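You operate a simulated robot arm through the tools that you are given. There is no shell and no other tool. Be economical: measure what you need, move in short steps, check, and stop when the job is done.

You run a simulated robot arm. Do the job below in one go: nothing can be reset, and whatever is moved stays where it is left.

TASK
Check the green band cup with the test strip and give it the doses that the colour card names.
Fine: test strip back in the strip tube; cup on the green ring of the neutral doser; wait for the strip's colour. Set down upright: what you pick out.

It is judged by the outcome, as a careful person would: the job done as asked, and still so three seconds after it is handed in. It fails if anything else is knocked over, pushed out of place, dropped, spilled or broken.

THE ROBOT
A 7-joint arm with a three-finger gripper, fixed in place. Base frame: the origin is at the foot of the arm, x ahead of it, y to its left, z up. Units: m, degrees, N and s.
Its first joint turns from -166.0 to 166.0 degrees. Payload 2.69 kg.
The TCP is the grasp point between the finger pads, 0.03 m short of the fingertips. In the tool frame z runs along the fingers and y along their closing line. The gripper opens to 0.128 m. The gripper's body begins 0.117 m behind the TCP.
Orientation is that of the tool frame in the base frame, as [roll, pitch, yaw] about the fixed x, y, z axes, in that order (R = Rz(yaw) Ry(pitch) Rx(roll)). With the fingers straight down and closing along the base's y, the tool's x points along the base's -x, its y along +y and its z along -z.

THE INTERFACE
- The arm moves only by the tool apply_moves. Its argument "commands" is a list of rows, each a list of 3 entries, a list of its own where there are three numbers: the shift along the tool's x, y, z in mm, then the turn, a rotation vector about the tool's x, y, z in degrees, then the gripper command, from -1 (fully open) to 1 (shut), values between in proportion. In form: [[[tx, ty, tz], [ax, ay, az], gripper], ...]. A call has 1 to 10 rows; each row is the pose to reach, as a shift and turn from the pose commanded when the call began, along the tool's axes at that moment. Rows are played at 5 a second. More than 0.05 m and 8.6 degrees between two rows, or a gripper value outside its range, and nothing of the call is played. A pose out of reach is approached as far as the arm can. The call stops where the force on the tool passes 40 N (or 10 N more than at its start, if that is more) or the arm is blocked; 0.2 s more then pass. Each finger halts on what it meets, pressing with about 38 N; the grip force reading is that of the motor and also rises with nothing between the fingers. The clock runs only during rows and for 0.2 s after the last one: add rows that repeat a pose to give the fingers time. The reply holds the time, the measured pose of the TCP, the force on the tool along the base axes, the opening and the grip force, in the units named above and with some noise, with the torque about the TCP (base axes, N m) and any sound that the robot's microphone picked up.
- Cameras (640 x 400 px; columns grow to the right, rows downward): "scene" is fixed at [0.0503, 0.6515, 1.7746]; the picture's right is [-0.72, -0.69, 0.00], its down [-0.32, 0.34, -0.88] and it looks along [0.61, -0.64, -0.47] (base axes); focal length 349 px, centre (320, 200). "wrist" rides on the gripper at [0.058, 0.054, -0.131] in the tool frame; the picture's right is [-0.68, 0.74, 0.00], its down [-0.62, -0.57, -0.55] and it looks along [-0.40, -0.37, 0.84] (tool axes); focal length 234 px, centre (320, 200).
- snapshot(camera): a new picture of that camera. No time passes.
- slide_trunk(by): slides the trunk up (or, below 0, down) by that many m; the arm rides with it, the base frame stays. It gives what a move gives, with no picture.
- measure_at(camera, pixels): for up to 12 pixels [column, row] of the newest picture of that camera ("zoom" is the newest enlarged one), the place [x, y, z] in the base frame of the surface seen there, good to about 0.003 m. No time passes.
- close_up(camera, box): a new picture of the part [left, top, right, bottom] of that camera's present view, enlarged. No time passes.
- hand_in(): hands the job in; it is judged then, once.

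Go step by step. Measure first, check grasps and placings, and put right what went wrong. The budget is 80 turns and 46 pictures, counting those below and the enlarged ones. Unless the task says otherwise, let go and move clear before handing in, and close with one line.

The tools are called after "Call:" as name(argument=value, ...) on one line, values as JSON. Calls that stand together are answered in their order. apply_moves: Moves the arm, as the interface text tells. Its arguments: {"type":"object","properties":{"commands":{"type":"array","items":{"type":"array"}}},"required":["commands"]} The other tools are called the same way: slide_trunk (by) slides the trunk up or down; snapshot (camera) takes a picture; measure_at (camera, pixels) gives the place of the surface under pixels of a picture; close_up (camera, box) takes an enlarged picture of a part of a camera's view; hand_in () hands the job in.

At the start:

```text
time: 0.0
eef_pos: [0.6256, -0.2105, 1.355]
orientation: [180.0, 0.0, -180.0]
contact_force: [0.3, -0.2, -0.7]
moment: [-0.02, 0.01, -0.01]
opening: 0.1279
grip_force: 0.1
trunk travel left (down, up): [-0.175, 0.175]
```

scene: 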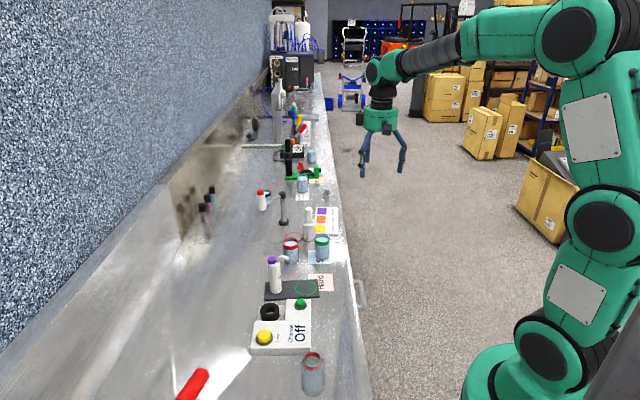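
wrist: 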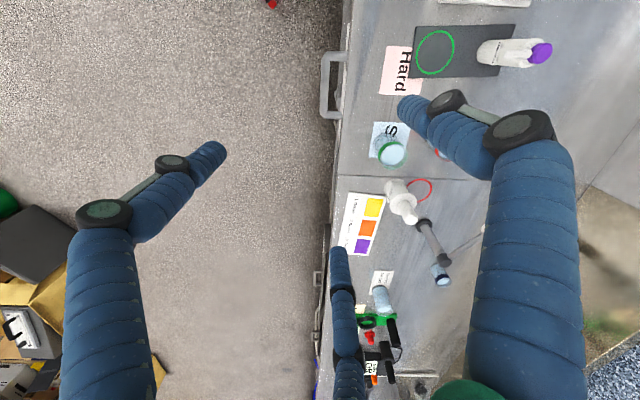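

The wide pictures show a bench with a green band cup near scene (322,248), a colour card near (327,220) and a doser near (275,275). I'll enlarge the bench to read the labels.

Call:
close_up(camera="scene", box=[230, 190, 370, 278])

Call:
close_up(camera="scene", box=[230, 240, 390, 340])

Call:
close_up(camera="scene", box=[250, 110, 350, 215])

Call:
close_up(camera="wrist", box=[320, 100, 480, 280])

```text
4.55 times, centred on (300, 234) of scene
```

zoom: 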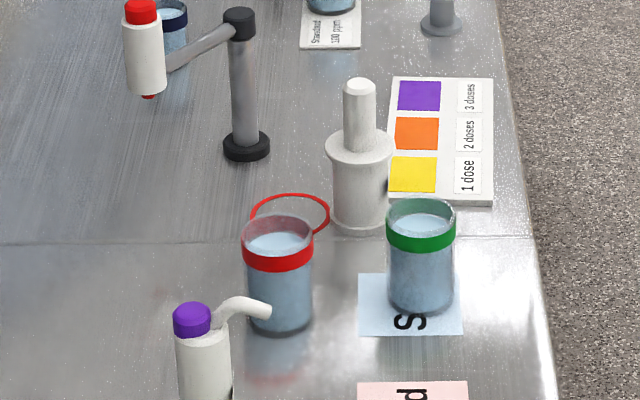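

```text
4.00 times, centred on (310, 290) of scene
```

zoom: 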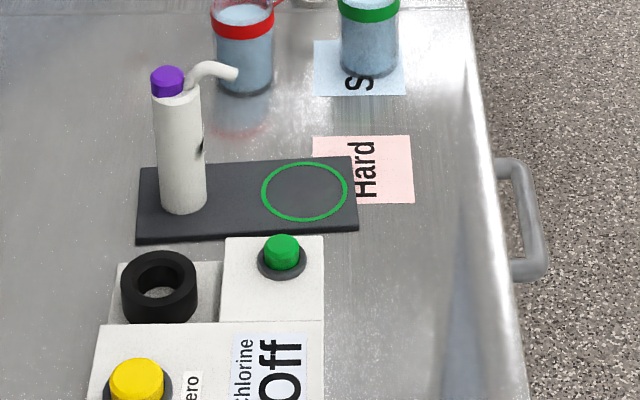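

```text
3.81 times, centred on (300, 162) of scene
```

zoom: 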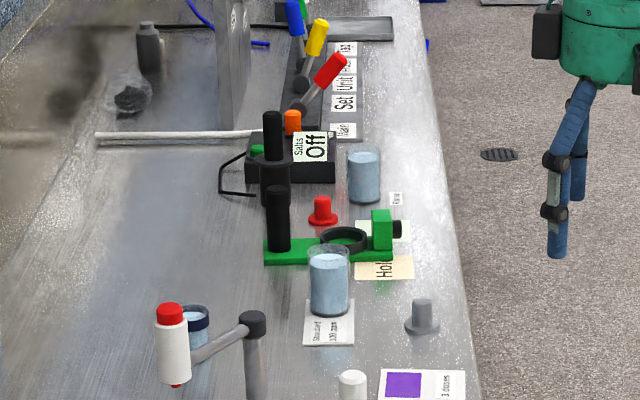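

```text
2.22 times, centred on (400, 190) of wrist
```

zoom: 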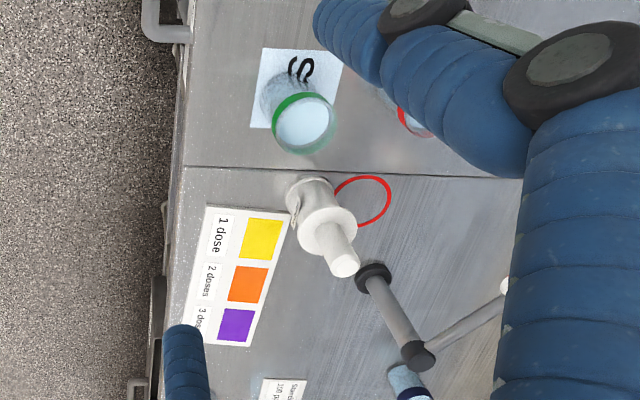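

Likely layout: the white flanged tube with a handle at zoom1 (360,150) is the strip tube, and the purple-headed pump on the dark plate is the doser with the green ring. I'll measure these points next.

Call:
close_up(camera="scene", box=[250, 200, 350, 262])

Call:
measure_at(camera="scene", pixels=[[309, 209], [309, 219], [309, 224], [308, 238], [323, 237], [322, 246], [321, 262], [272, 260], [286, 258], [305, 288], [281, 293], [288, 250]])

Call:
measure_at(camera="zoom", pixels=[[377, 65], [377, 120], [377, 150], [345, 138], [405, 138], [460, 75], [370, 215], [420, 85], [500, 85], [460, 100]])

```text
6.40 times, centred on (300, 231) of scene
```

zoom: 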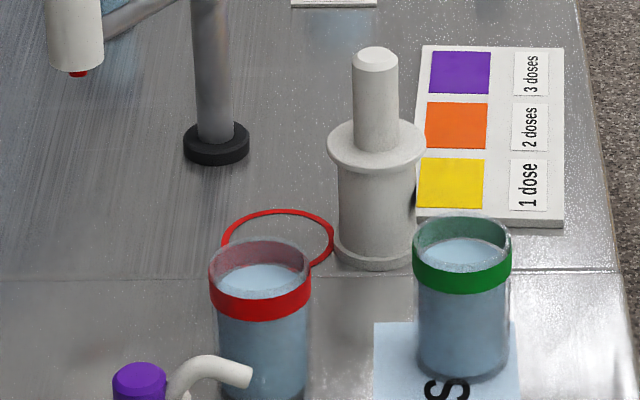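

```text
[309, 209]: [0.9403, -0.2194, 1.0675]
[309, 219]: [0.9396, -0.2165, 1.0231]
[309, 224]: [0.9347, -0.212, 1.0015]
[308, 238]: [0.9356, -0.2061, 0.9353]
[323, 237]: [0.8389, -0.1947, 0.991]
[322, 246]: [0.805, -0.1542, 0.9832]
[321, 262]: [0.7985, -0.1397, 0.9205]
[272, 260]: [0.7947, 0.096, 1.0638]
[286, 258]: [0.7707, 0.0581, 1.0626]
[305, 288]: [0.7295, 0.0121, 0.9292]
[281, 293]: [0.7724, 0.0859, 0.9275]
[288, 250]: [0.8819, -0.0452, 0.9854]
```

```text
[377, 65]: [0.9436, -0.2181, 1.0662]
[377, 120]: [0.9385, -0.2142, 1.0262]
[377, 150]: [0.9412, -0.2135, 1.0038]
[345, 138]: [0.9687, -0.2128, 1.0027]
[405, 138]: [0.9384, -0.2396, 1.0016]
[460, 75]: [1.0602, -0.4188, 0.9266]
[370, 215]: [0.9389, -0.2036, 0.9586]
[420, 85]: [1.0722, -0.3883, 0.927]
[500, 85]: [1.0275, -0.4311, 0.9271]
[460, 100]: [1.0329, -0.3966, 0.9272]
```

The strip handle tops out near z 1.067 at about (0.95,-0.22), and the pump stands at about (0.785,0.085) with its ring near (0.73,0.01). I'll move the arm to +y, well above everything, so the wrist camera can look at the doser.

Call:
apply_moves(commands=[[[0, 45, 0], [0, 0, 0], -1], [[0, 90, 0], [0, 0, 0], -1], [[0, 135, 0], [0, 0, 0], -1], [[0, 180, 0], [0, 0, 0], -1], [[0, 225, 0], [0, 0, 0], -1], [[0, 270, 0], [0, 0, 0], -1], [[0, 310, 0], [0, 0, 0], -1], [[0, 310, 0], [0, 0, 0], -1]])

Call:
snapshot(camera="wrist")

```text
time: 1.8
eef_pos: [0.6245, 0.1014, 1.3562]
orientation: [179.9, 0.0, -179.9]
contact_force: [0.2, 0.5, -0.7]
moment: [-0.07, 0.04, 0.0]
opening: 0.1281
grip_force: 0.1
trunk travel left (down, up): [-0.175, 0.175]
```

```text
38 pictures are left
```

wrist: 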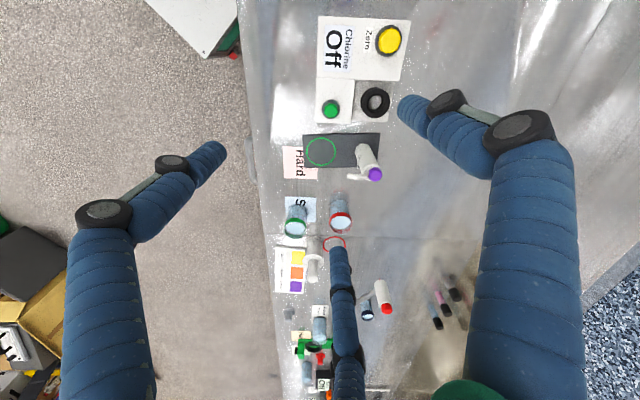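

The wrist picture shows three blue fingers, tips near (215,155), (410,105) and (340,255), although the text says two. I'll look at the gripper itself from the scene and enlarge the doser.

Call:
close_up(camera="scene", box=[270, 60, 430, 230])

Call:
close_up(camera="wrist", box=[260, 80, 420, 300])

```text
2.35 times, centred on (350, 145) of scene
```

zoom: 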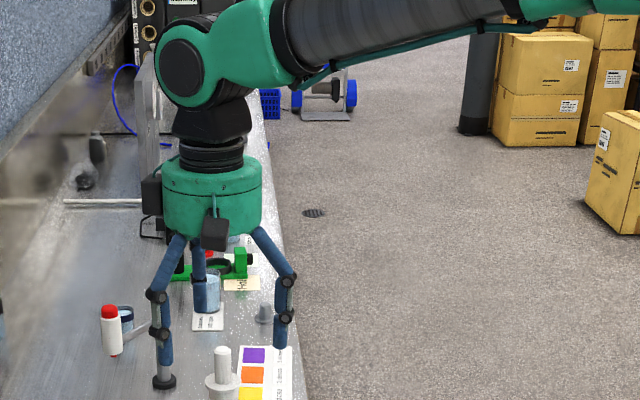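

```text
1.82 times, centred on (340, 190) of wrist
```

zoom: 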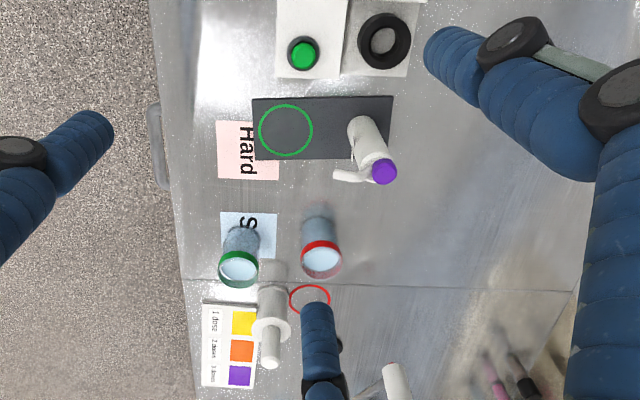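

There really are three jaws spaced around the tool. I'll measure the tips in the scene to learn their geometry, and measure the doser and the strip tube from the wrist picture too.

Call:
measure_at(camera="scene", pixels=[[283, 223], [283, 215], [333, 206], [333, 198], [302, 191], [302, 184]])

Call:
measure_at(camera="zoom", pixels=[[383, 172], [340, 175], [285, 130], [259, 130], [312, 130], [285, 155], [285, 105], [271, 362], [271, 322], [262, 118], [180, 250], [235, 235]])

```text
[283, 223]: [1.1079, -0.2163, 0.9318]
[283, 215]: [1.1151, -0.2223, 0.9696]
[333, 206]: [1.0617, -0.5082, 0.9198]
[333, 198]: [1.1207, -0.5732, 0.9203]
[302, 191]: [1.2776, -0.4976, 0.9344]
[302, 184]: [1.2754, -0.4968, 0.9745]
```

```text
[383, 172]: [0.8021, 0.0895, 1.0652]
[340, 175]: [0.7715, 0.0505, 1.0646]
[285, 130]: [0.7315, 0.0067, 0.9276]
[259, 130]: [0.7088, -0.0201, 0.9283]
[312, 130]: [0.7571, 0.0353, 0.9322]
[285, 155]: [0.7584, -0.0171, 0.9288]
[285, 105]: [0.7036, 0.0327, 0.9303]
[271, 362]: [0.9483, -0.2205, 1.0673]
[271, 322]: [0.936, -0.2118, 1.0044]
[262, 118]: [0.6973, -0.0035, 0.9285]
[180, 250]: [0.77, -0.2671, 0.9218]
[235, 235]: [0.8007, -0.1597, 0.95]
```

The ring centre is about (0.732,0.008) on the plate at z 0.928, and the bench is at z 0.920. Next I'll hover short of the strip tube for a close view.

Call:
apply_moves(commands=[[[-28, -28, 10], [0, 0, 0], -1], [[-56, -56, 20], [0, 0, 0], -1], [[-84, -84, 32], [0, 0, 0], -1], [[-112, -112, 44], [0, 0, 0], -1], [[-140, -140, 56], [0, 0, 0], -1], [[-168, -168, 68], [0, 0, 0], -1], [[-196, -196, 80], [0, 0, 0], -1], [[-224, -224, 92], [0, 0, 0], -1], [[-252, -254, 104], [0, 0, 0], -1], [[-275, -281, 106], [0, 0, 0], -1]])

Call:
snapshot(camera="wrist")

Call:
close_up(camera="scene", box=[250, 130, 390, 260])

```text
time: 4.0
eef_pos: [0.9023, -0.1812, 1.2487]
orientation: [-180.0, 0.0, -180.0]
contact_force: [-0.2, 0.3, 0.1]
moment: [0.01, -0.01, 0.03]
opening: 0.1277
grip_force: 0.1
trunk travel left (down, up): [-0.175, 0.175]
```

```text
35 pictures are left
```

wrist: 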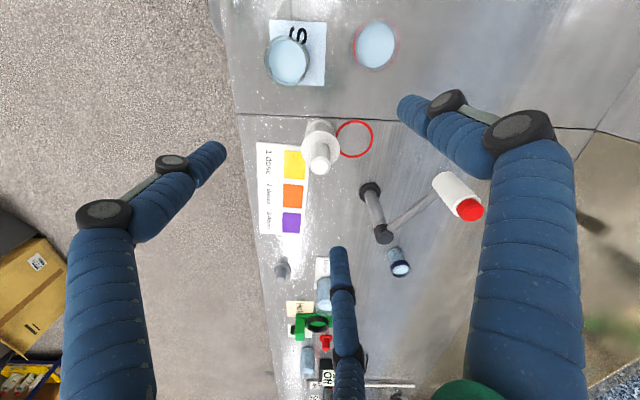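

```text
3.08 times, centred on (320, 195) of scene
```

zoom: 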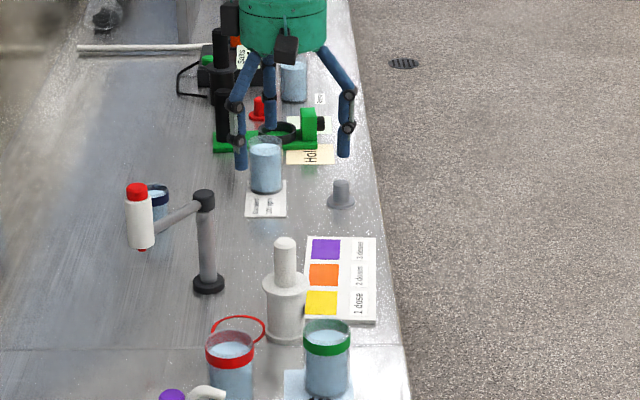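

The tube's handle is seen at wrist (320,165), with the flange around (320,145). I'll measure the handle edges, both finger tips in the scene, and the cup rim.

Call:
measure_at(camera="wrist", pixels=[[320, 164], [313, 166], [327, 166], [320, 171], [320, 158], [306, 150], [337, 150], [288, 62], [268, 62], [308, 62], [288, 40], [288, 82]])

Call:
measure_at(camera="zoom", pixels=[[241, 165], [343, 153], [269, 127], [284, 242], [278, 265], [291, 265], [304, 340], [328, 325], [328, 352]])

```text
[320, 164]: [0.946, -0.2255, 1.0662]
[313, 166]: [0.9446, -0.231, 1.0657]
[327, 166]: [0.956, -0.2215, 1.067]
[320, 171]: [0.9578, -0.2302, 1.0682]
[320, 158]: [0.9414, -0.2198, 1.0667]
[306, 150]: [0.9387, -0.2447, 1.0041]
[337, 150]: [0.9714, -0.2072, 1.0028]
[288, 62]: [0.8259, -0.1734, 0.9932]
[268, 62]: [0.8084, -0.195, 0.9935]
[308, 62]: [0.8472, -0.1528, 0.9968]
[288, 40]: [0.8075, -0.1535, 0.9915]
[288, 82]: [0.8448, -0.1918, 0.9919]
```

```text
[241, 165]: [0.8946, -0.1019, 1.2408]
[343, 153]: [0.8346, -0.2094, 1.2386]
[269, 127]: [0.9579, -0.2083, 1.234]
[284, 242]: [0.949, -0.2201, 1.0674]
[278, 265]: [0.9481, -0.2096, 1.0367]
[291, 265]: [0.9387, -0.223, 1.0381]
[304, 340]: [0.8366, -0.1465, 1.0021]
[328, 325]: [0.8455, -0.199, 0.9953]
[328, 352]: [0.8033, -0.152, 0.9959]
```

Handle centre is (0.951,-0.2255) with its top at z 1.067, and the cup centre is (0.827,-0.173) with its rim at about z 0.995. The three jaws are 120° apart. Before going down I'll check where the dropper post stands.

Call:
measure_at(camera="wrist", pixels=[[383, 233], [371, 192], [410, 215], [458, 195], [470, 210]])

Call:
apply_moves(commands=[[[-25, -22, 40], [0, 0, 0], -1], [[-49, -44, 80], [0, 0, 0], -1], [[-49, -44, 120], [0, 0, 0], -1], [[-49, -44, 130], [0, 0, 0], -1], [[-49, -44, 130], [0, 0, 0], -1]])

Call:
snapshot(camera="wrist")

```text
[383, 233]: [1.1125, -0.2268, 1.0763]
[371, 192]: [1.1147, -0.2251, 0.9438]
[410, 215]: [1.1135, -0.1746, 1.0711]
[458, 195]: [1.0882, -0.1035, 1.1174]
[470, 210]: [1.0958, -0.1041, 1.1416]
```

```text
refused: row 1 steps farther than a row can; nothing moved
```

```text
33 pictures are left
```

wrist: 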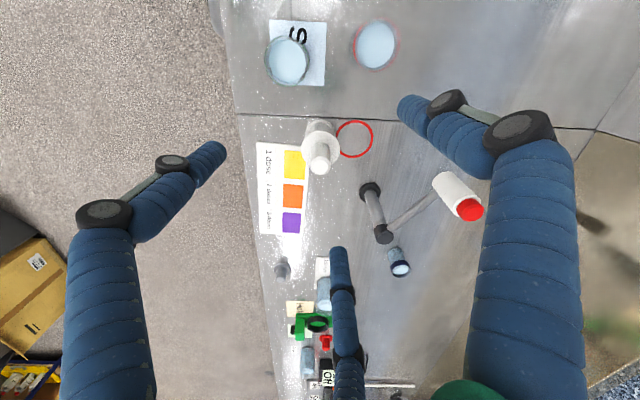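

The post at (1.11,-0.23) is clear of the jaws. The step was too long and got refused, so I'll go again in smaller steps.

Call:
apply_moves(commands=[[[-25, -22, 20], [0, 0, 0], -1], [[-49, -44, 40], [0, 0, 0], -1], [[-49, -44, 80], [0, 0, 0], -1], [[-49, -44, 120], [0, 0, 0], -1], [[-49, -44, 130], [0, 0, 0], -1], [[-49, -44, 130], [0, 0, 0], -1]])

Call:
snapshot(camera="wrist")

```text
time: 5.4
eef_pos: [0.9495, -0.2248, 1.1178]
orientation: [-179.9, 0.1, 180.0]
contact_force: [0.1, -0.7, 1.3]
moment: [0.02, -0.04, -0.04]
opening: 0.1282
grip_force: 0.1
trunk travel left (down, up): [-0.175, 0.175]
```

```text
32 pictures are left
```

wrist: 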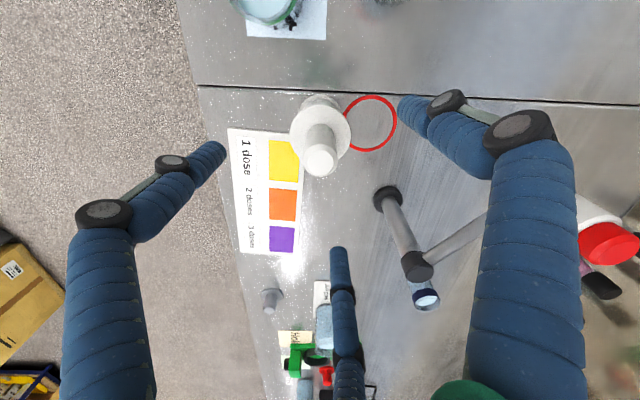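

The handle top at (320,163) lies straight below the TCP. I'll lower it to z 1.045 and close.

Call:
apply_moves(commands=[[[0, 0, 35], [0, 0, 0], -1], [[0, 0, 65], [0, 0, 0], -1], [[0, 0, 73], [0, 0, 0], -1], [[0, 0, 73], [0, 0, 0], 0], [[0, 0, 73], [0, 0, 0], 1], [[0, 0, 73], [0, 0, 0], 1], [[0, 0, 73], [0, 0, 0], 1], [[0, 0, 73], [0, 0, 0], 1]])

Call:
close_up(camera="scene", box=[260, 150, 370, 260])

```text
time: 7.2
eef_pos: [0.9498, -0.2254, 1.0446]
orientation: [179.9, 0.1, 180.0]
contact_force: [0.2, 0.1, -0.5]
moment: [0.0, 0.02, -0.01]
opening: 0.0273
grip_force: 38.2
trunk travel left (down, up): [-0.175, 0.175]
```

```text
3.64 times, centred on (315, 205) of scene
```

zoom: 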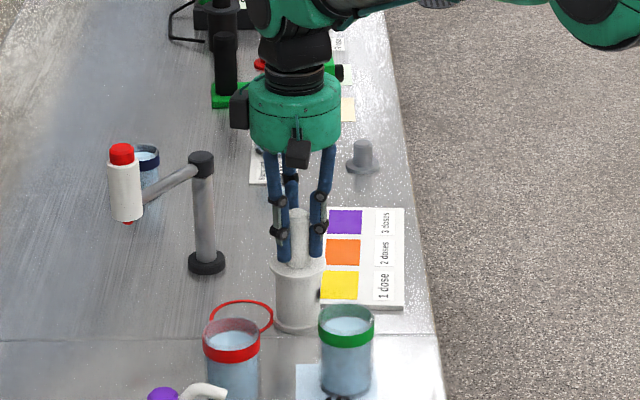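

The grip holds on the handle (opening 0.027 m, 38 N). I'll lift it straight up and see what comes out.

Call:
apply_moves(commands=[[[0, 0, -15], [0, 0, 0], 1], [[0, 0, -40], [0, 0, 0], 1], [[0, 0, -70], [0, 0, 0], 1], [[0, 0, -100], [0, 0, 0], 1], [[0, 0, -130], [0, 0, 0], 1], [[0, 0, -130], [0, 0, 0], 1]])

Call:
close_up(camera="scene", box=[250, 140, 370, 260])

Call:
snapshot(camera="wrist")

```text
time: 8.6
eef_pos: [0.9491, -0.2241, 1.1764]
orientation: [-180.0, 0.1, 179.9]
contact_force: [-0.1, 0.1, -0.6]
moment: [0.0, -0.02, -0.02]
opening: 0.0272
grip_force: 38.0
trunk travel left (down, up): [-0.175, 0.175]
```

```text
3.33 times, centred on (310, 200) of scene
```

zoom: 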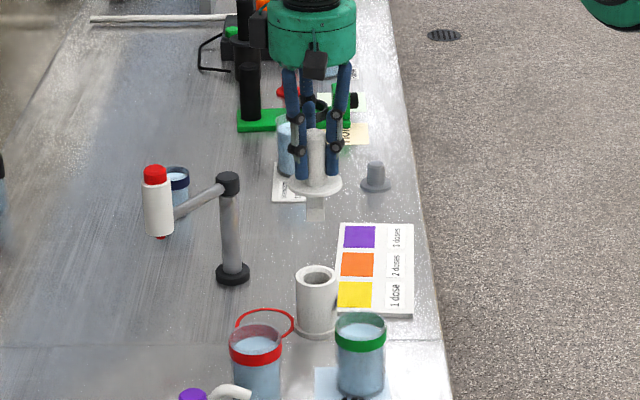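

```text
29 pictures are left
```

wrist: 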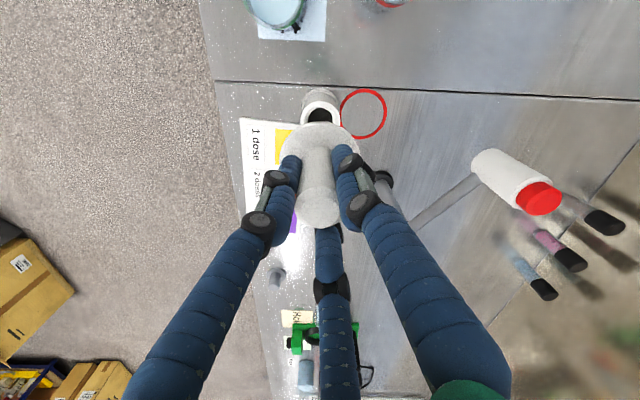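

The strip came out with its flanged cap, and the bare strip shows at zoom (315,208) below the flange. I'll measure the strip tip, the flange and the tube mouth.

Call:
measure_at(camera="zoom", pixels=[[315, 200], [315, 210], [315, 219], [316, 192], [316, 185], [317, 272], [333, 278], [300, 278], [361, 333], [361, 326], [361, 316], [361, 340]])

Call:
close_up(camera="scene", box=[325, 225, 375, 265])

```text
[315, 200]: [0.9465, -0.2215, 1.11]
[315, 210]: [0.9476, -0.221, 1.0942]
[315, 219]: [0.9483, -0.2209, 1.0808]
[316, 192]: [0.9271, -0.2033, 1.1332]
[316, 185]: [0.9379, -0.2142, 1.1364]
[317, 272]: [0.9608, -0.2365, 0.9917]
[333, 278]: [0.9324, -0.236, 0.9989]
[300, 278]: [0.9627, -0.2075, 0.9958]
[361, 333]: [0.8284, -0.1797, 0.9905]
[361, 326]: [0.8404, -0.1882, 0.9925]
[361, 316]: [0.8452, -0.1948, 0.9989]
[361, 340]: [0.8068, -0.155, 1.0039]
```

```text
10.00 times, centred on (350, 245) of scene
```

zoom: 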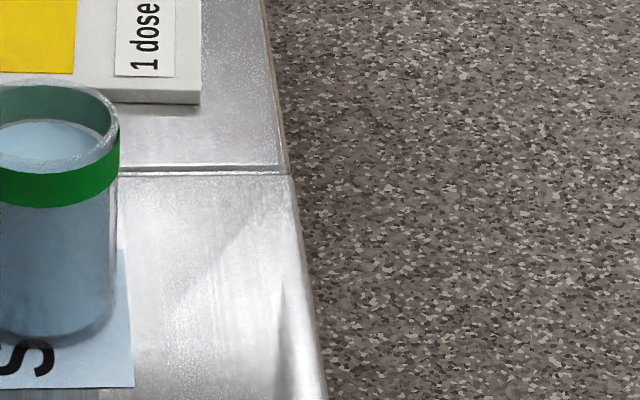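

The strip tip sits 0.098 m and the flange underside about 0.046 m below the TCP, and the water is at about z 0.985. I'll move over the cup centre (0.827,-0.174) and check alignment before dipping.

Call:
apply_moves(commands=[[[30, 12, 0], [0, 0, 0], 1], [[60, 25, 0], [0, 0, 0], 1], [[90, 38, 0], [0, 0, 0], 1], [[122, 51, 0], [0, 0, 0], 1], [[122, 51, 0], [0, 0, 0], 1], [[122, 51, 45], [0, 0, 0], 1], [[122, 51, 60], [0, 0, 0], 1], [[122, 51, 60], [0, 0, 0], 1]])

Call:
close_up(camera="scene", box=[280, 180, 360, 270])

Call:
snapshot(camera="wrist")

```text
time: 10.4
eef_pos: [0.8274, -0.1745, 1.1159]
orientation: [-180.0, 0.0, 180.0]
contact_force: [0.1, 0.5, 0.4]
moment: [0.02, 0.02, 0.01]
opening: 0.0274
grip_force: 38.4
trunk travel left (down, up): [-0.175, 0.175]
```

```text
4.44 times, centred on (320, 225) of scene
```

zoom: 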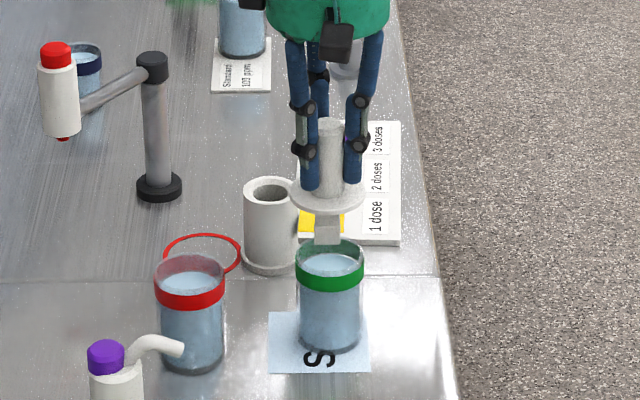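

```text
26 pictures are left
```

wrist: 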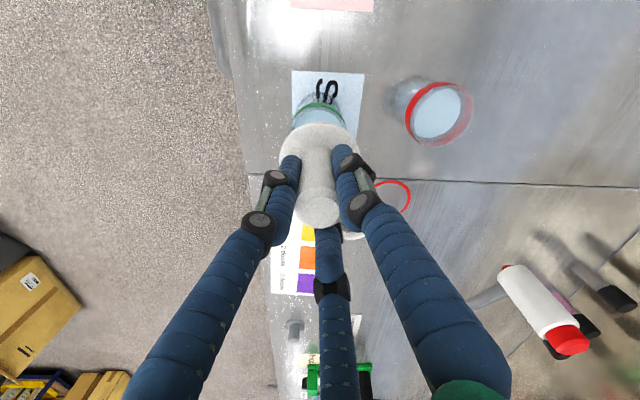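

The strip at zoom (327,228) is centred above the cup (centre about x 330). I'll dip to TCP z 1.055, hold about 1 s, and lift back out.

Call:
apply_moves(commands=[[[0, 0, 30], [0, 0, 0], 1], [[0, 0, 50], [0, 0, 0], 1], [[0, 0, 61], [0, 0, 0], 1], [[0, 0, 61], [0, 0, 0], 1], [[0, 0, 61], [0, 0, 0], 1], [[0, 0, 61], [0, 0, 0], 1], [[0, 0, 61], [0, 0, 0], 1]])

Call:
close_up(camera="scene", box=[280, 180, 360, 270])

```text
time: 12.0
eef_pos: [0.8281, -0.1734, 1.0557]
orientation: [180.0, 0.2, 180.0]
contact_force: [3.3, -0.3, 14.4]
moment: [-0.05, -0.17, 0.02]
opening: 0.0276
grip_force: 38.2
trunk travel left (down, up): [-0.175, 0.175]
```

```text
4.44 times, centred on (320, 225) of scene
```

zoom: 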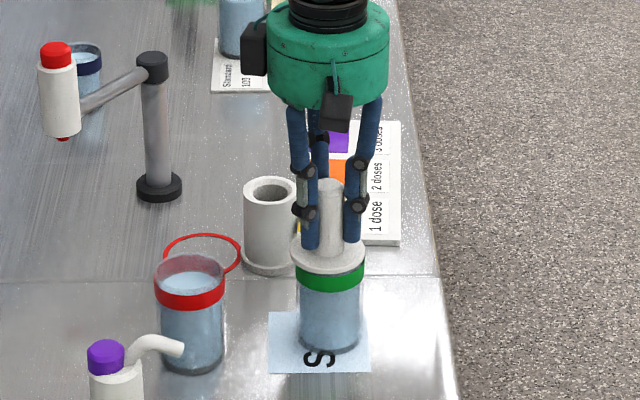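

The flange just touches the rim with 14 N, so the strip is fully in. I'll lift straight out now.

Call:
apply_moves(commands=[[[0, 0, -3], [0, 0, 0], 1], [[0, 0, -15], [0, 0, 0], 1], [[0, 0, -40], [0, 0, 0], 1], [[0, 0, -80], [0, 0, 0], 1], [[0, 0, -110], [0, 0, 0], 1], [[0, 0, -120], [0, 0, 0], 1], [[0, 0, -120], [0, 0, 0], 1], [[0, 0, -120], [0, 0, 0], 1]])

Call:
close_up(camera="scene", box=[280, 180, 360, 270])

```text
time: 13.8
eef_pos: [0.8281, -0.1744, 1.1745]
orientation: [-180.0, 0.0, 180.0]
contact_force: [-0.1, 0.2, -0.2]
moment: [0.02, 0.04, -0.03]
opening: 0.0273
grip_force: 38.2
trunk travel left (down, up): [-0.175, 0.175]
```

```text
4.44 times, centred on (320, 225) of scene
```

zoom: 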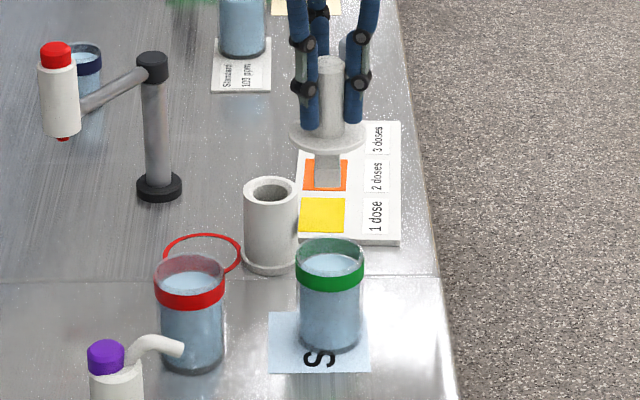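

The strip at zoom (328,172) is still grey, so I'll wait in place for its colour.

Call:
apply_moves(commands=[[[0, 0, 0], [0, 0, 0], 1], [[0, 0, 0], [0, 0, 0], 1], [[0, 0, 0], [0, 0, 0], 1], [[0, 0, 0], [0, 0, 0], 1], [[0, 0, 0], [0, 0, 0], 1], [[0, 0, 0], [0, 0, 0], 1], [[0, 0, 0], [0, 0, 0], 1], [[0, 0, 0], [0, 0, 0], 1], [[0, 0, 0], [0, 0, 0], 1], [[0, 0, 0], [0, 0, 0], 1]])

Call:
apply_moves(commands=[[[0, 0, 0], [0, 0, 0], 1], [[0, 0, 0], [0, 0, 0], 1], [[0, 0, 0], [0, 0, 0], 1], [[0, 0, 0], [0, 0, 0], 1], [[0, 0, 0], [0, 0, 0], 1], [[0, 0, 0], [0, 0, 0], 1], [[0, 0, 0], [0, 0, 0], 1], [[0, 0, 0], [0, 0, 0], 1], [[0, 0, 0], [0, 0, 0], 1], [[0, 0, 0], [0, 0, 0], 1]])

Call:
close_up(camera="scene", box=[300, 195, 350, 240])

```text
time: 16.0
eef_pos: [0.8283, -0.1742, 1.1744]
orientation: [180.0, -0.1, 180.0]
contact_force: [0.4, 0.4, -0.3]
moment: [-0.01, 0.01, 0.0]
opening: 0.0275
grip_force: 37.7
trunk travel left (down, up): [-0.175, 0.175]
```

```text
time: 18.2
eef_pos: [0.8279, -0.1735, 1.1756]
orientation: [180.0, 0.0, -180.0]
contact_force: [0.9, 0.0, -0.2]
moment: [-0.02, -0.03, -0.06]
opening: 0.0272
grip_force: 38.2
trunk travel left (down, up): [-0.175, 0.175]
```

```text
8.89 times, centred on (325, 218) of scene
```

zoom: 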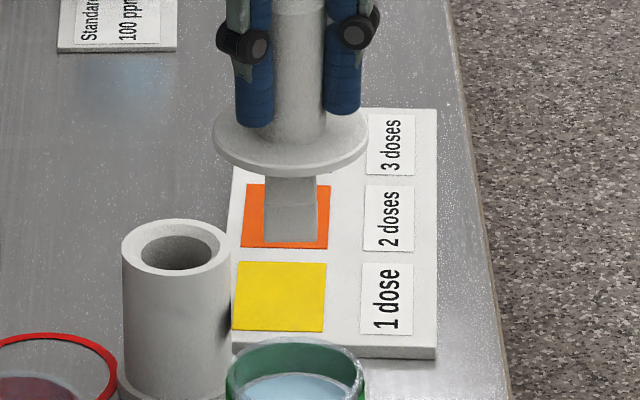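

Still grey after about 6 s out of the water. I'll wait longer.

Call:
apply_moves(commands=[[[0, 0, 0], [0, 0, 0], 1], [[0, 0, 0], [0, 0, 0], 1], [[0, 0, 0], [0, 0, 0], 1], [[0, 0, 0], [0, 0, 0], 1], [[0, 0, 0], [0, 0, 0], 1], [[0, 0, 0], [0, 0, 0], 1], [[0, 0, 0], [0, 0, 0], 1], [[0, 0, 0], [0, 0, 0], 1], [[0, 0, 0], [0, 0, 0], 1], [[0, 0, 0], [0, 0, 0], 1]])

Call:
apply_moves(commands=[[[0, 0, 0], [0, 0, 0], 1], [[0, 0, 0], [0, 0, 0], 1], [[0, 0, 0], [0, 0, 0], 1], [[0, 0, 0], [0, 0, 0], 1], [[0, 0, 0], [0, 0, 0], 1], [[0, 0, 0], [0, 0, 0], 1], [[0, 0, 0], [0, 0, 0], 1], [[0, 0, 0], [0, 0, 0], 1], [[0, 0, 0], [0, 0, 0], 1], [[0, 0, 0], [0, 0, 0], 1]])

Call:
apply_moves(commands=[[[0, 0, 0], [0, 0, 0], 1], [[0, 0, 0], [0, 0, 0], 1], [[0, 0, 0], [0, 0, 0], 1], [[0, 0, 0], [0, 0, 0], 1], [[0, 0, 0], [0, 0, 0], 1], [[0, 0, 0], [0, 0, 0], 1], [[0, 0, 0], [0, 0, 0], 1], [[0, 0, 0], [0, 0, 0], 1], [[0, 0, 0], [0, 0, 0], 1], [[0, 0, 0], [0, 0, 0], 1]])

Call:
close_up(camera="scene", box=[300, 195, 350, 240])

```text
time: 20.4
eef_pos: [0.8278, -0.1732, 1.1744]
orientation: [-180.0, -0.1, 180.0]
contact_force: [-0.2, -0.2, -0.7]
moment: [0.02, -0.01, -0.02]
opening: 0.0272
grip_force: 38.4
trunk travel left (down, up): [-0.175, 0.175]
```

```text
time: 22.6
eef_pos: [0.8276, -0.174, 1.1741]
orientation: [179.9, 0.1, -180.0]
contact_force: [0.1, -0.5, -0.6]
moment: [0.02, 0.0, 0.0]
opening: 0.0273
grip_force: 38.3
trunk travel left (down, up): [-0.175, 0.175]
```

```text
time: 24.8
eef_pos: [0.8276, -0.1738, 1.1739]
orientation: [180.0, -0.1, 180.0]
contact_force: [1.2, 1.0, -0.8]
moment: [0.0, 0.03, 0.0]
opening: 0.0275
grip_force: 37.7
trunk travel left (down, up): [-0.175, 0.175]
```

```text
8.89 times, centred on (325, 218) of scene
```

zoom: 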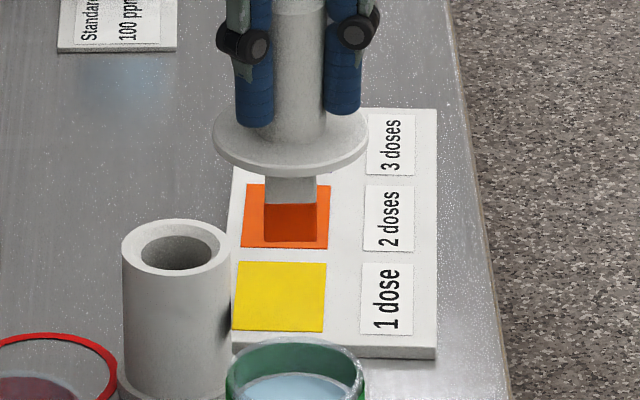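

The strip's lower half turned orange (zoom (290,222)), which the card reads as 2 doses. I'll carry the strip back over its tube and look before inserting it.

Call:
apply_moves(commands=[[[-30, -12, 0], [0, 0, 0], 1], [[-60, -25, 0], [0, 0, 0], 1], [[-90, -38, 0], [0, 0, 0], 1], [[-122, -51, 0], [0, 0, 0], 1], [[-122, -51, 0], [0, 0, 0], 1], [[-122, -51, 40], [0, 0, 0], 1], [[-122, -51, 60], [0, 0, 0], 1], [[-122, -51, 60], [0, 0, 0], 1]])

Call:
close_up(camera="scene", box=[270, 180, 350, 260])

```text
time: 26.6
eef_pos: [0.9501, -0.2243, 1.1149]
orientation: [-180.0, 0.1, 179.9]
contact_force: [-0.2, 0.2, 0.0]
moment: [-0.06, 0.04, -0.01]
opening: 0.0273
grip_force: 37.6
trunk travel left (down, up): [-0.175, 0.175]
```

```text
5.00 times, centred on (310, 220) of scene
```

zoom: 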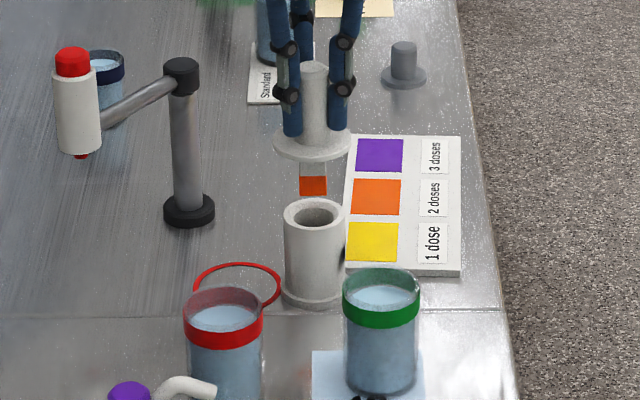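

The strip is clearly orange at zoom (313,186), so 2 doses, and it lines up over the tube mouth at (316,213). I'll lower it in slowly.

Call:
apply_moves(commands=[[[0, 0, 20], [0, 0, 0], 1], [[0, 0, 35], [0, 0, 0], 1], [[0, 0, 50], [0, 0, 0], 1], [[0, 0, 60], [0, 0, 0], 1], [[0, 0, 66], [0, 0, 0], 1], [[0, 0, 68], [0, 0, 0], 1], [[0, 0, 68], [0, 0, 0], 1]])

```text
time: 28.2
eef_pos: [0.9496, -0.2238, 1.0462]
orientation: [179.9, 0.1, -180.0]
contact_force: [0.5, -0.4, 0.4]
moment: [0.0, 0.01, -0.01]
opening: 0.0275
grip_force: 38.1
trunk travel left (down, up): [-0.175, 0.175]
```

No contact at z 1.046, so it went in freely. I'll go 1.5 mm further, open, and rise.

Call:
apply_moves(commands=[[[0, 0, 1.5], [0, 0, 0], 1], [[0, 0, 1.5], [0, 0, 0], 1], [[0, 0, 1.5], [0, 0, 0], 0.4], [[0, 0, 1.5], [0, 0, 0], -0.2], [[0, 0, 1.5], [0, 0, 0], -0.2], [[0, 0, -30], [0, 0, 0], -0.2], [[0, 0, -75], [0, 0, 0], -0.6], [[0, 0, -120], [0, 0, 0], -1], [[0, 0, -120], [0, 0, 0], -1]])

Call:
snapshot(camera="wrist")

Call:
close_up(camera="scene", box=[250, 190, 350, 290])

```text
time: 30.2
eef_pos: [0.9482, -0.226, 1.1671]
orientation: [180.0, 0.0, 179.9]
contact_force: [-0.9, 0.1, 0.1]
moment: [0.02, -0.03, 0.0]
opening: 0.1281
grip_force: 0.1
trunk travel left (down, up): [-0.175, 0.175]
```

```text
20 pictures are left
```

wrist: 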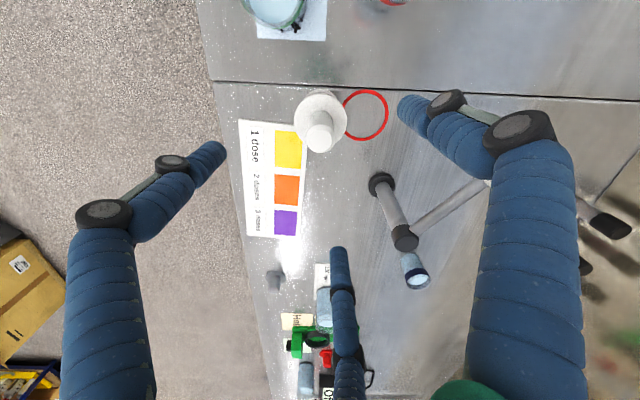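

```text
4.00 times, centred on (300, 240) of scene
```

zoom: 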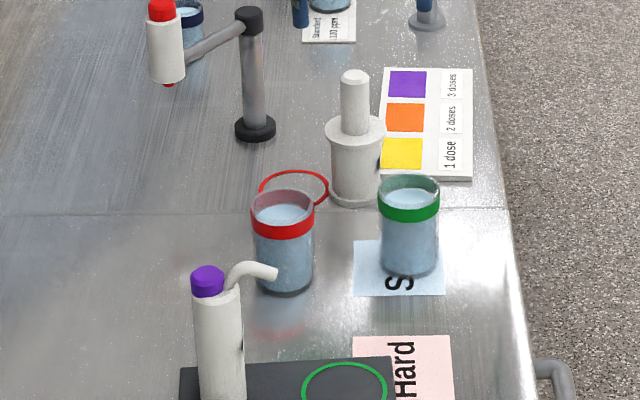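

The strip is back in its tube with the flange seated, at zoom (355,130). Now I'll measure the doser area accurately so the cup and jaws clear the spout and meter.

Call:
close_up(camera="scene", box=[245, 245, 345, 335])

Call:
measure_at(camera="zoom", pixels=[[143, 62], [120, 90], [168, 90], [143, 50], [205, 60], [218, 62], [175, 60], [315, 178], [330, 285], [330, 300], [145, 320], [290, 175]])

```text
4.44 times, centred on (295, 290) of scene
```

zoom: 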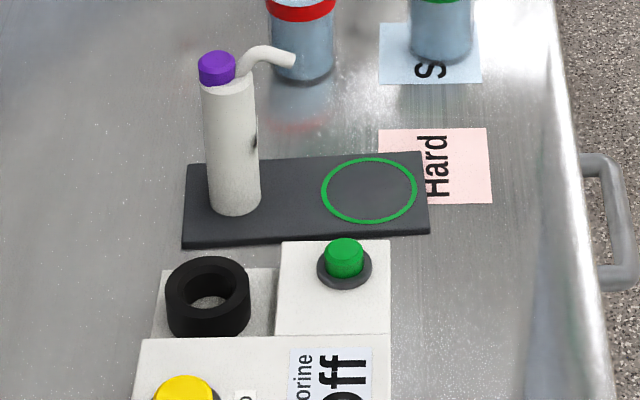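

```text
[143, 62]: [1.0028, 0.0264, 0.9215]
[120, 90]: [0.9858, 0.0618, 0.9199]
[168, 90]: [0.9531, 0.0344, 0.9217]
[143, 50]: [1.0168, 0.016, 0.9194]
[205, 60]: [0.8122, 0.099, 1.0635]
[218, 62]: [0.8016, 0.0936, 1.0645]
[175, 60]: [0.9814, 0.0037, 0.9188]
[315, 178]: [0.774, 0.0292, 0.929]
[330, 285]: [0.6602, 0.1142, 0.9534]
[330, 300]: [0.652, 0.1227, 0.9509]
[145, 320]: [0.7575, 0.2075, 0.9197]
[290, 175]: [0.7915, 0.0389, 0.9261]
```

Call:
measure_at(camera="zoom", pixels=[[216, 55], [200, 70], [233, 70], [250, 55], [288, 60], [294, 62], [232, 200], [345, 245], [345, 260], [330, 300], [368, 190], [232, 150]])

```text
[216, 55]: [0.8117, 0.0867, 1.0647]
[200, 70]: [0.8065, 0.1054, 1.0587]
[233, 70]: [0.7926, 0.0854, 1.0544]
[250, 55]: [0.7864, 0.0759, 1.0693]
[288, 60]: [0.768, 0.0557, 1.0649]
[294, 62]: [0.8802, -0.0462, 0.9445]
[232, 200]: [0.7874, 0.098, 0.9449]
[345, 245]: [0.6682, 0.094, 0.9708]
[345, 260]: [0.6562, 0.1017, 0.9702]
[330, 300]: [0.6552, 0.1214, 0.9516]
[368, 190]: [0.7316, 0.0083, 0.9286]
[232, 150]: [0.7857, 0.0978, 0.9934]
```

The green button (0.665,0.095, top 0.975) and meter box (top 0.953) sit close to the ring, and the spout tip is 0.055 m from its centre. I'll turn the jaws 19.5° so the spout falls between two of them, open only to 0.085 m, and hover over the cup.

Call:
apply_moves(commands=[[[20, 8, 0], [0, 0, 0], -0.33], [[50, 21, 0], [0, 0, -6.5], -0.33], [[80, 33, 0], [0, 0, -13], -0.33], [[110, 45, 0], [0, 0, -19.5], -0.33], [[123, 51, 0], [0, 0, -19.5], -0.33], [[123, 51, 40], [0, 0, -19.5], -0.33], [[123, 51, 80], [0, 0, -19.5], -0.33], [[123, 51, 110], [0, 0, -19.5], -0.33], [[123, 51, 110], [0, 0, -19.5], -0.33]])

Call:
snapshot(camera="wrist")

Call:
close_up(camera="scene", box=[270, 180, 370, 270])

```text
time: 32.2
eef_pos: [0.8263, -0.1739, 1.0563]
orientation: [-180.0, 0.1, -160.5]
contact_force: [0.9, -0.3, 0.3]
moment: [0.0, 0.03, 0.04]
opening: 0.0853
grip_force: 0.0
trunk travel left (down, up): [-0.175, 0.175]
```

```text
17 pictures are left
```

wrist: 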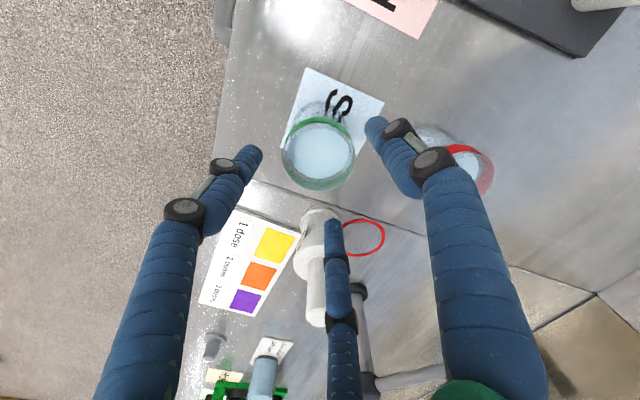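

```text
4.44 times, centred on (320, 225) of scene
```

zoom: 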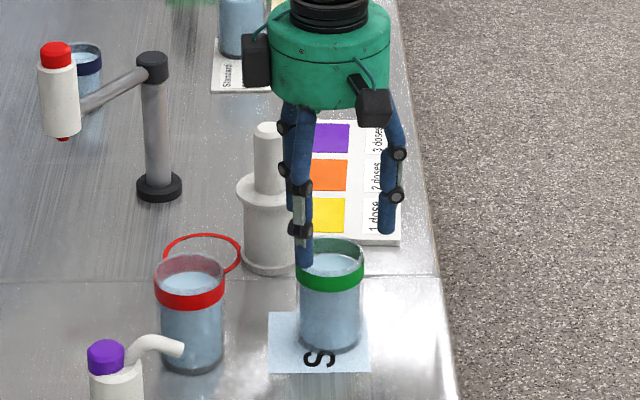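

The cup rim at wrist (319,152) is centred between the jaws and the strip tube is clear. I'll descend to z 0.978 and close.

Call:
apply_moves(commands=[[[0, 0, 30], [0, 0, 0], -0.33], [[0, 0, 60], [0, 0, 0], -0.33], [[0, 0, 78], [0, 0, 0], -0.33], [[0, 0, 78], [0, 0, 0], -0.33], [[0, 0, 78], [0, 0, 0], -0.1], [[0, 0, 78], [0, 0, 0], 0.1], [[0, 0, 78], [0, 0, 0], 0.3], [[0, 0, 78], [0, 0, 0], 0.3], [[0, 0, 78], [0, 0, 0], 0.3]])

```text
time: 34.2
eef_pos: [0.8259, -0.1747, 0.9788]
orientation: [-180.0, 0.0, -160.5]
contact_force: [0.3, 0.3, 0.5]
moment: [-0.06, -0.01, 0.01]
opening: 0.0596
grip_force: 38.1
trunk travel left (down, up): [-0.175, 0.175]
```

The cup is gripped at 0.060 m opening. I'll lift it gently and check that it rises level.

Call:
apply_moves(commands=[[[0, 0, -3], [0, 0, 0], 0.3], [[0, 0, -10], [0, 0, 0], 0.3], [[0, 0, -22], [0, 0, 0], 0.3], [[0, 0, -38], [0, 0, 0], 0.3], [[0, 0, -54], [0, 0, 0], 0.3], [[0, 0, -68], [0, 0, 0], 0.3], [[0, 0, -76], [0, 0, 0], 0.3], [[0, 0, -80], [0, 0, 0], 0.3], [[0, 0, -80], [0, 0, 0], 0.3]])

Call:
apply_moves(commands=[[[0.7, 5, 0], [0, 0, 0], 0.3], [[2, 15, 0], [0, 0, 0], 0.3], [[4, 30, 0], [0, 0, 0], 0.3], [[6.5, 48, 0], [0, 0, 0], 0.3], [[9, 66, 0], [0, 0, 0], 0.3], [[11, 82, 0], [0, 0, 0], 0.3], [[12.6, 93, 0], [0, 0, 0], 0.3], [[13.5, 99, 0], [0, 0, 0], 0.3], [[13.9, 102, 0], [0, 0, 0], 0.3], [[13.9, 102, 0], [0, 0, 0], 0.3]])

Call:
close_up(camera="scene", box=[240, 170, 370, 320])

```text
time: 36.2
eef_pos: [0.8258, -0.1738, 1.0579]
orientation: [180.0, 0.1, -160.5]
contact_force: [-0.6, 0.6, -1.0]
moment: [0.01, -0.01, -0.01]
opening: 0.0596
grip_force: 37.7
trunk travel left (down, up): [-0.175, 0.175]
```

```text
time: 38.4
eef_pos: [0.7805, -0.0822, 1.0585]
orientation: [179.9, -0.1, -160.5]
contact_force: [-0.7, -0.8, -1.0]
moment: [-0.01, 0.0, 0.02]
opening: 0.0593
grip_force: 38.0
trunk travel left (down, up): [-0.175, 0.175]
```

```text
2.67 times, centred on (305, 245) of scene
```

zoom: 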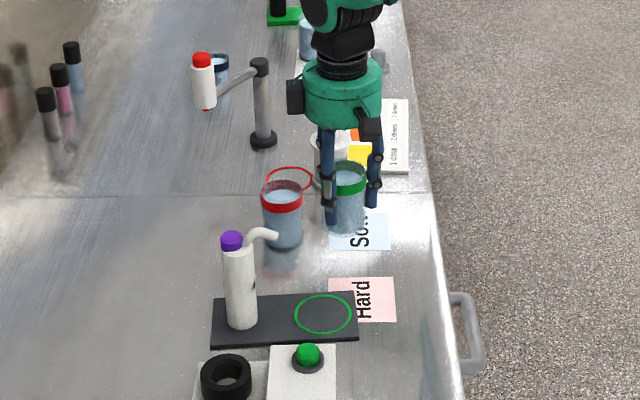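

The cup hangs level and clear. I'll go on to above the ring centre (0.732,0.008).

Call:
apply_moves(commands=[[[0.7, 5, 0], [0, 0, 0], 0.3], [[2, 15, 0], [0, 0, 0], 0.3], [[4.5, 30, 0], [0, 0, 0], 0.3], [[7.5, 48, 0], [0, 0, 0], 0.3], [[10, 66, 0], [0, 0, 0], 0.3], [[12.8, 82, 0], [0, 0, 0], 0.3], [[14.6, 93, 0], [0, 0, 0], 0.3], [[15.5, 99, 0], [0, 0, 0], 0.3], [[15.9, 101.3, 0], [0, 0, 0], 0.3], [[15.9, 101.3, 0], [0, 0, 0], 0.3]])

Call:
close_up(camera="scene", box=[240, 200, 370, 330])

Call:
snapshot(camera="wrist")

```text
time: 40.6
eef_pos: [0.73, 0.0081, 1.0581]
orientation: [179.9, 0.0, -160.5]
contact_force: [0.4, 1.2, -1.7]
moment: [0.0, -0.01, -0.03]
opening: 0.0592
grip_force: 38.2
trunk travel left (down, up): [-0.175, 0.175]
```

```text
3.08 times, centred on (305, 265) of scene
```

zoom: 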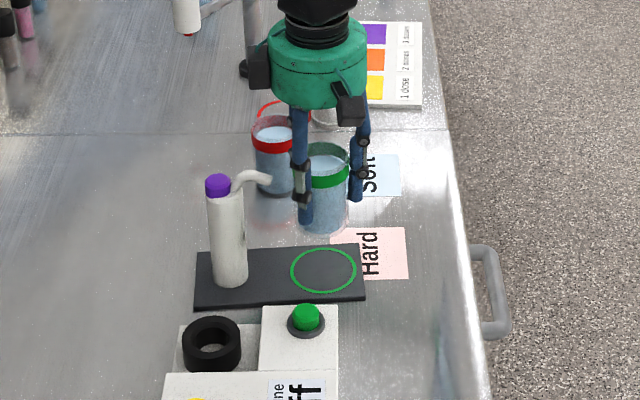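

```text
13 pictures are left
```

wrist: 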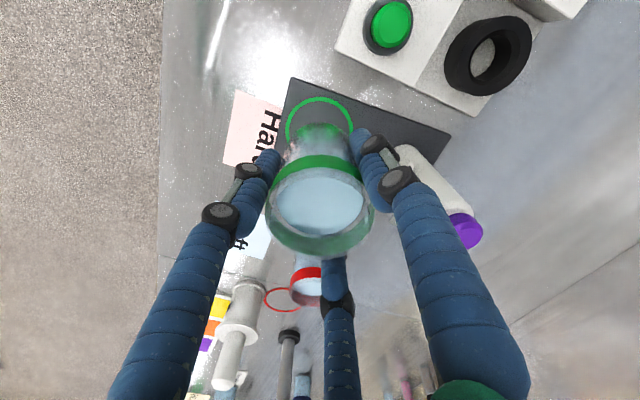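

The cup is above the ring, with the spout between two jaws. I'll lower slowly to just above the plate (place height about TCP z 0.9865).

Call:
apply_moves(commands=[[[0, 0, 5], [0, 0, 0], 0.3], [[0, 0, 15], [0, 0, 0], 0.3], [[0, 0, 28], [0, 0, 0], 0.3], [[0, 0, 42], [0, 0, 0], 0.3], [[0, 0, 54], [0, 0, 0], 0.3], [[0, 0, 62], [0, 0, 0], 0.3], [[0, 0, 67], [0, 0, 0], 0.3], [[0, 0, 69], [0, 0, 0], 0.3], [[0, 0, 70], [0, 0, 0], 0.3], [[0, 0, 70], [0, 0, 0], 0.3]])

Call:
close_up(camera="scene", box=[250, 230, 350, 320])

```text
time: 42.8
eef_pos: [0.7306, 0.0074, 0.9882]
orientation: [-180.0, 0.0, -160.5]
contact_force: [0.4, 0.5, -2.3]
moment: [0.0, 0.02, -0.02]
opening: 0.0589
grip_force: 38.3
trunk travel left (down, up): [-0.175, 0.175]
```

```text
4.44 times, centred on (300, 275) of scene
```

zoom: 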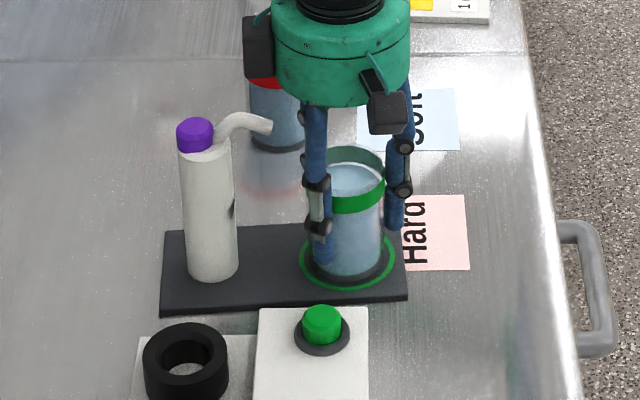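

The cup sits inside the green ring, just above the plate, and no part touches the spout. I'll lower the last couple of millimetres until contact.

Call:
apply_moves(commands=[[[0, 0, 1], [0, 0, 0], 0.3], [[0, 0, 2], [0, 0, 0], 0.3], [[0, 0, 2], [0, 0, 0], 0.3]])

```text
time: 43.6
eef_pos: [0.7304, 0.0073, 0.9861]
orientation: [-180.0, 0.0, -160.5]
contact_force: [0.4, 0.2, -0.6]
moment: [-0.03, 0.0, -0.03]
opening: 0.059
grip_force: 38.3
trunk travel left (down, up): [-0.175, 0.175]
```

The force is only slightly relieved, so I'll go another 1 mm down, release to 0.085 m and rise.

Call:
apply_moves(commands=[[[0, 0, 0.7], [0, 0, 0], 0.3], [[0, 0, 0.7], [0, 0, 0], 0.3]])

```text
time: 44.2
eef_pos: [0.7298, 0.0079, 0.987]
orientation: [-180.0, 0.0, -160.3]
contact_force: [-0.7, -1.1, 3.8]
moment: [-0.16, 0.12, 0.02]
opening: 0.0587
grip_force: 37.9
trunk travel left (down, up): [-0.175, 0.175]
```

The cup has touched down (upward force +3.8 N). I'll open slightly and rise straight up.

Call:
apply_moves(commands=[[[0, 0, 0], [0, 0, 0], 0.0], [[0, 0, 0], [0, 0, 0], -0.33], [[0, 0, 0], [0, 0, 0], -0.33], [[0, 0, -15], [0, 0, 0], -0.33], [[0, 0, -40], [0, 0, 0], -0.33], [[0, 0, -80], [0, 0, 0], -0.33], [[0, 0, -120], [0, 0, 0], -0.33], [[0, 0, -160], [0, 0, 0], -0.33], [[0, 0, -180], [0, 0, 0], -0.33], [[0, 0, -180], [0, 0, 0], 0.3]])

Call:
snapshot(camera="wrist")

Call:
close_up(camera="scene", box=[250, 230, 350, 320])

```text
time: 46.4
eef_pos: [0.7301, 0.0072, 1.1662]
orientation: [179.9, 0.0, -160.5]
contact_force: [0.7, 0.2, 0.5]
moment: [0.0, 0.02, -0.02]
opening: 0.045
grip_force: 0.1
trunk travel left (down, up): [-0.175, 0.175]
```

```text
11 pictures are left
```

wrist: 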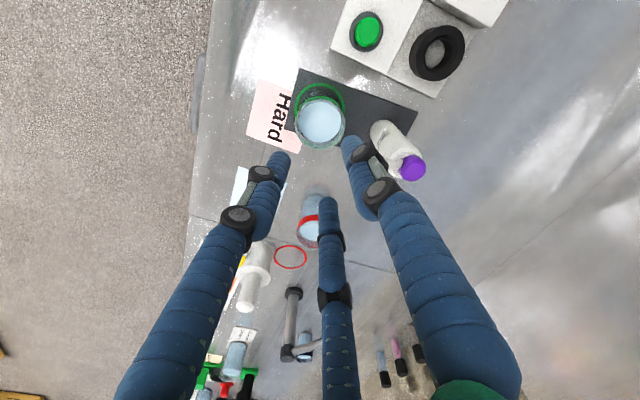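

```text
4.44 times, centred on (300, 275) of scene
```

zoom: 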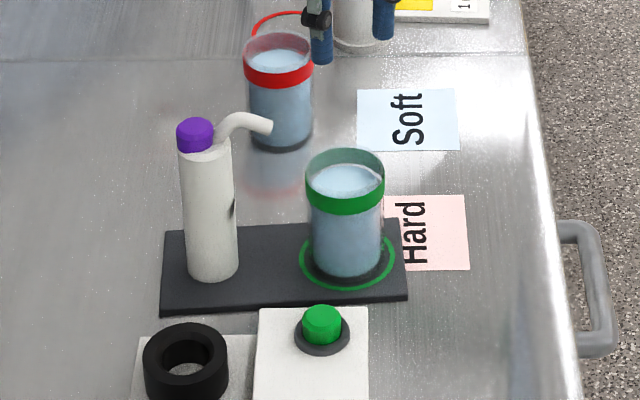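

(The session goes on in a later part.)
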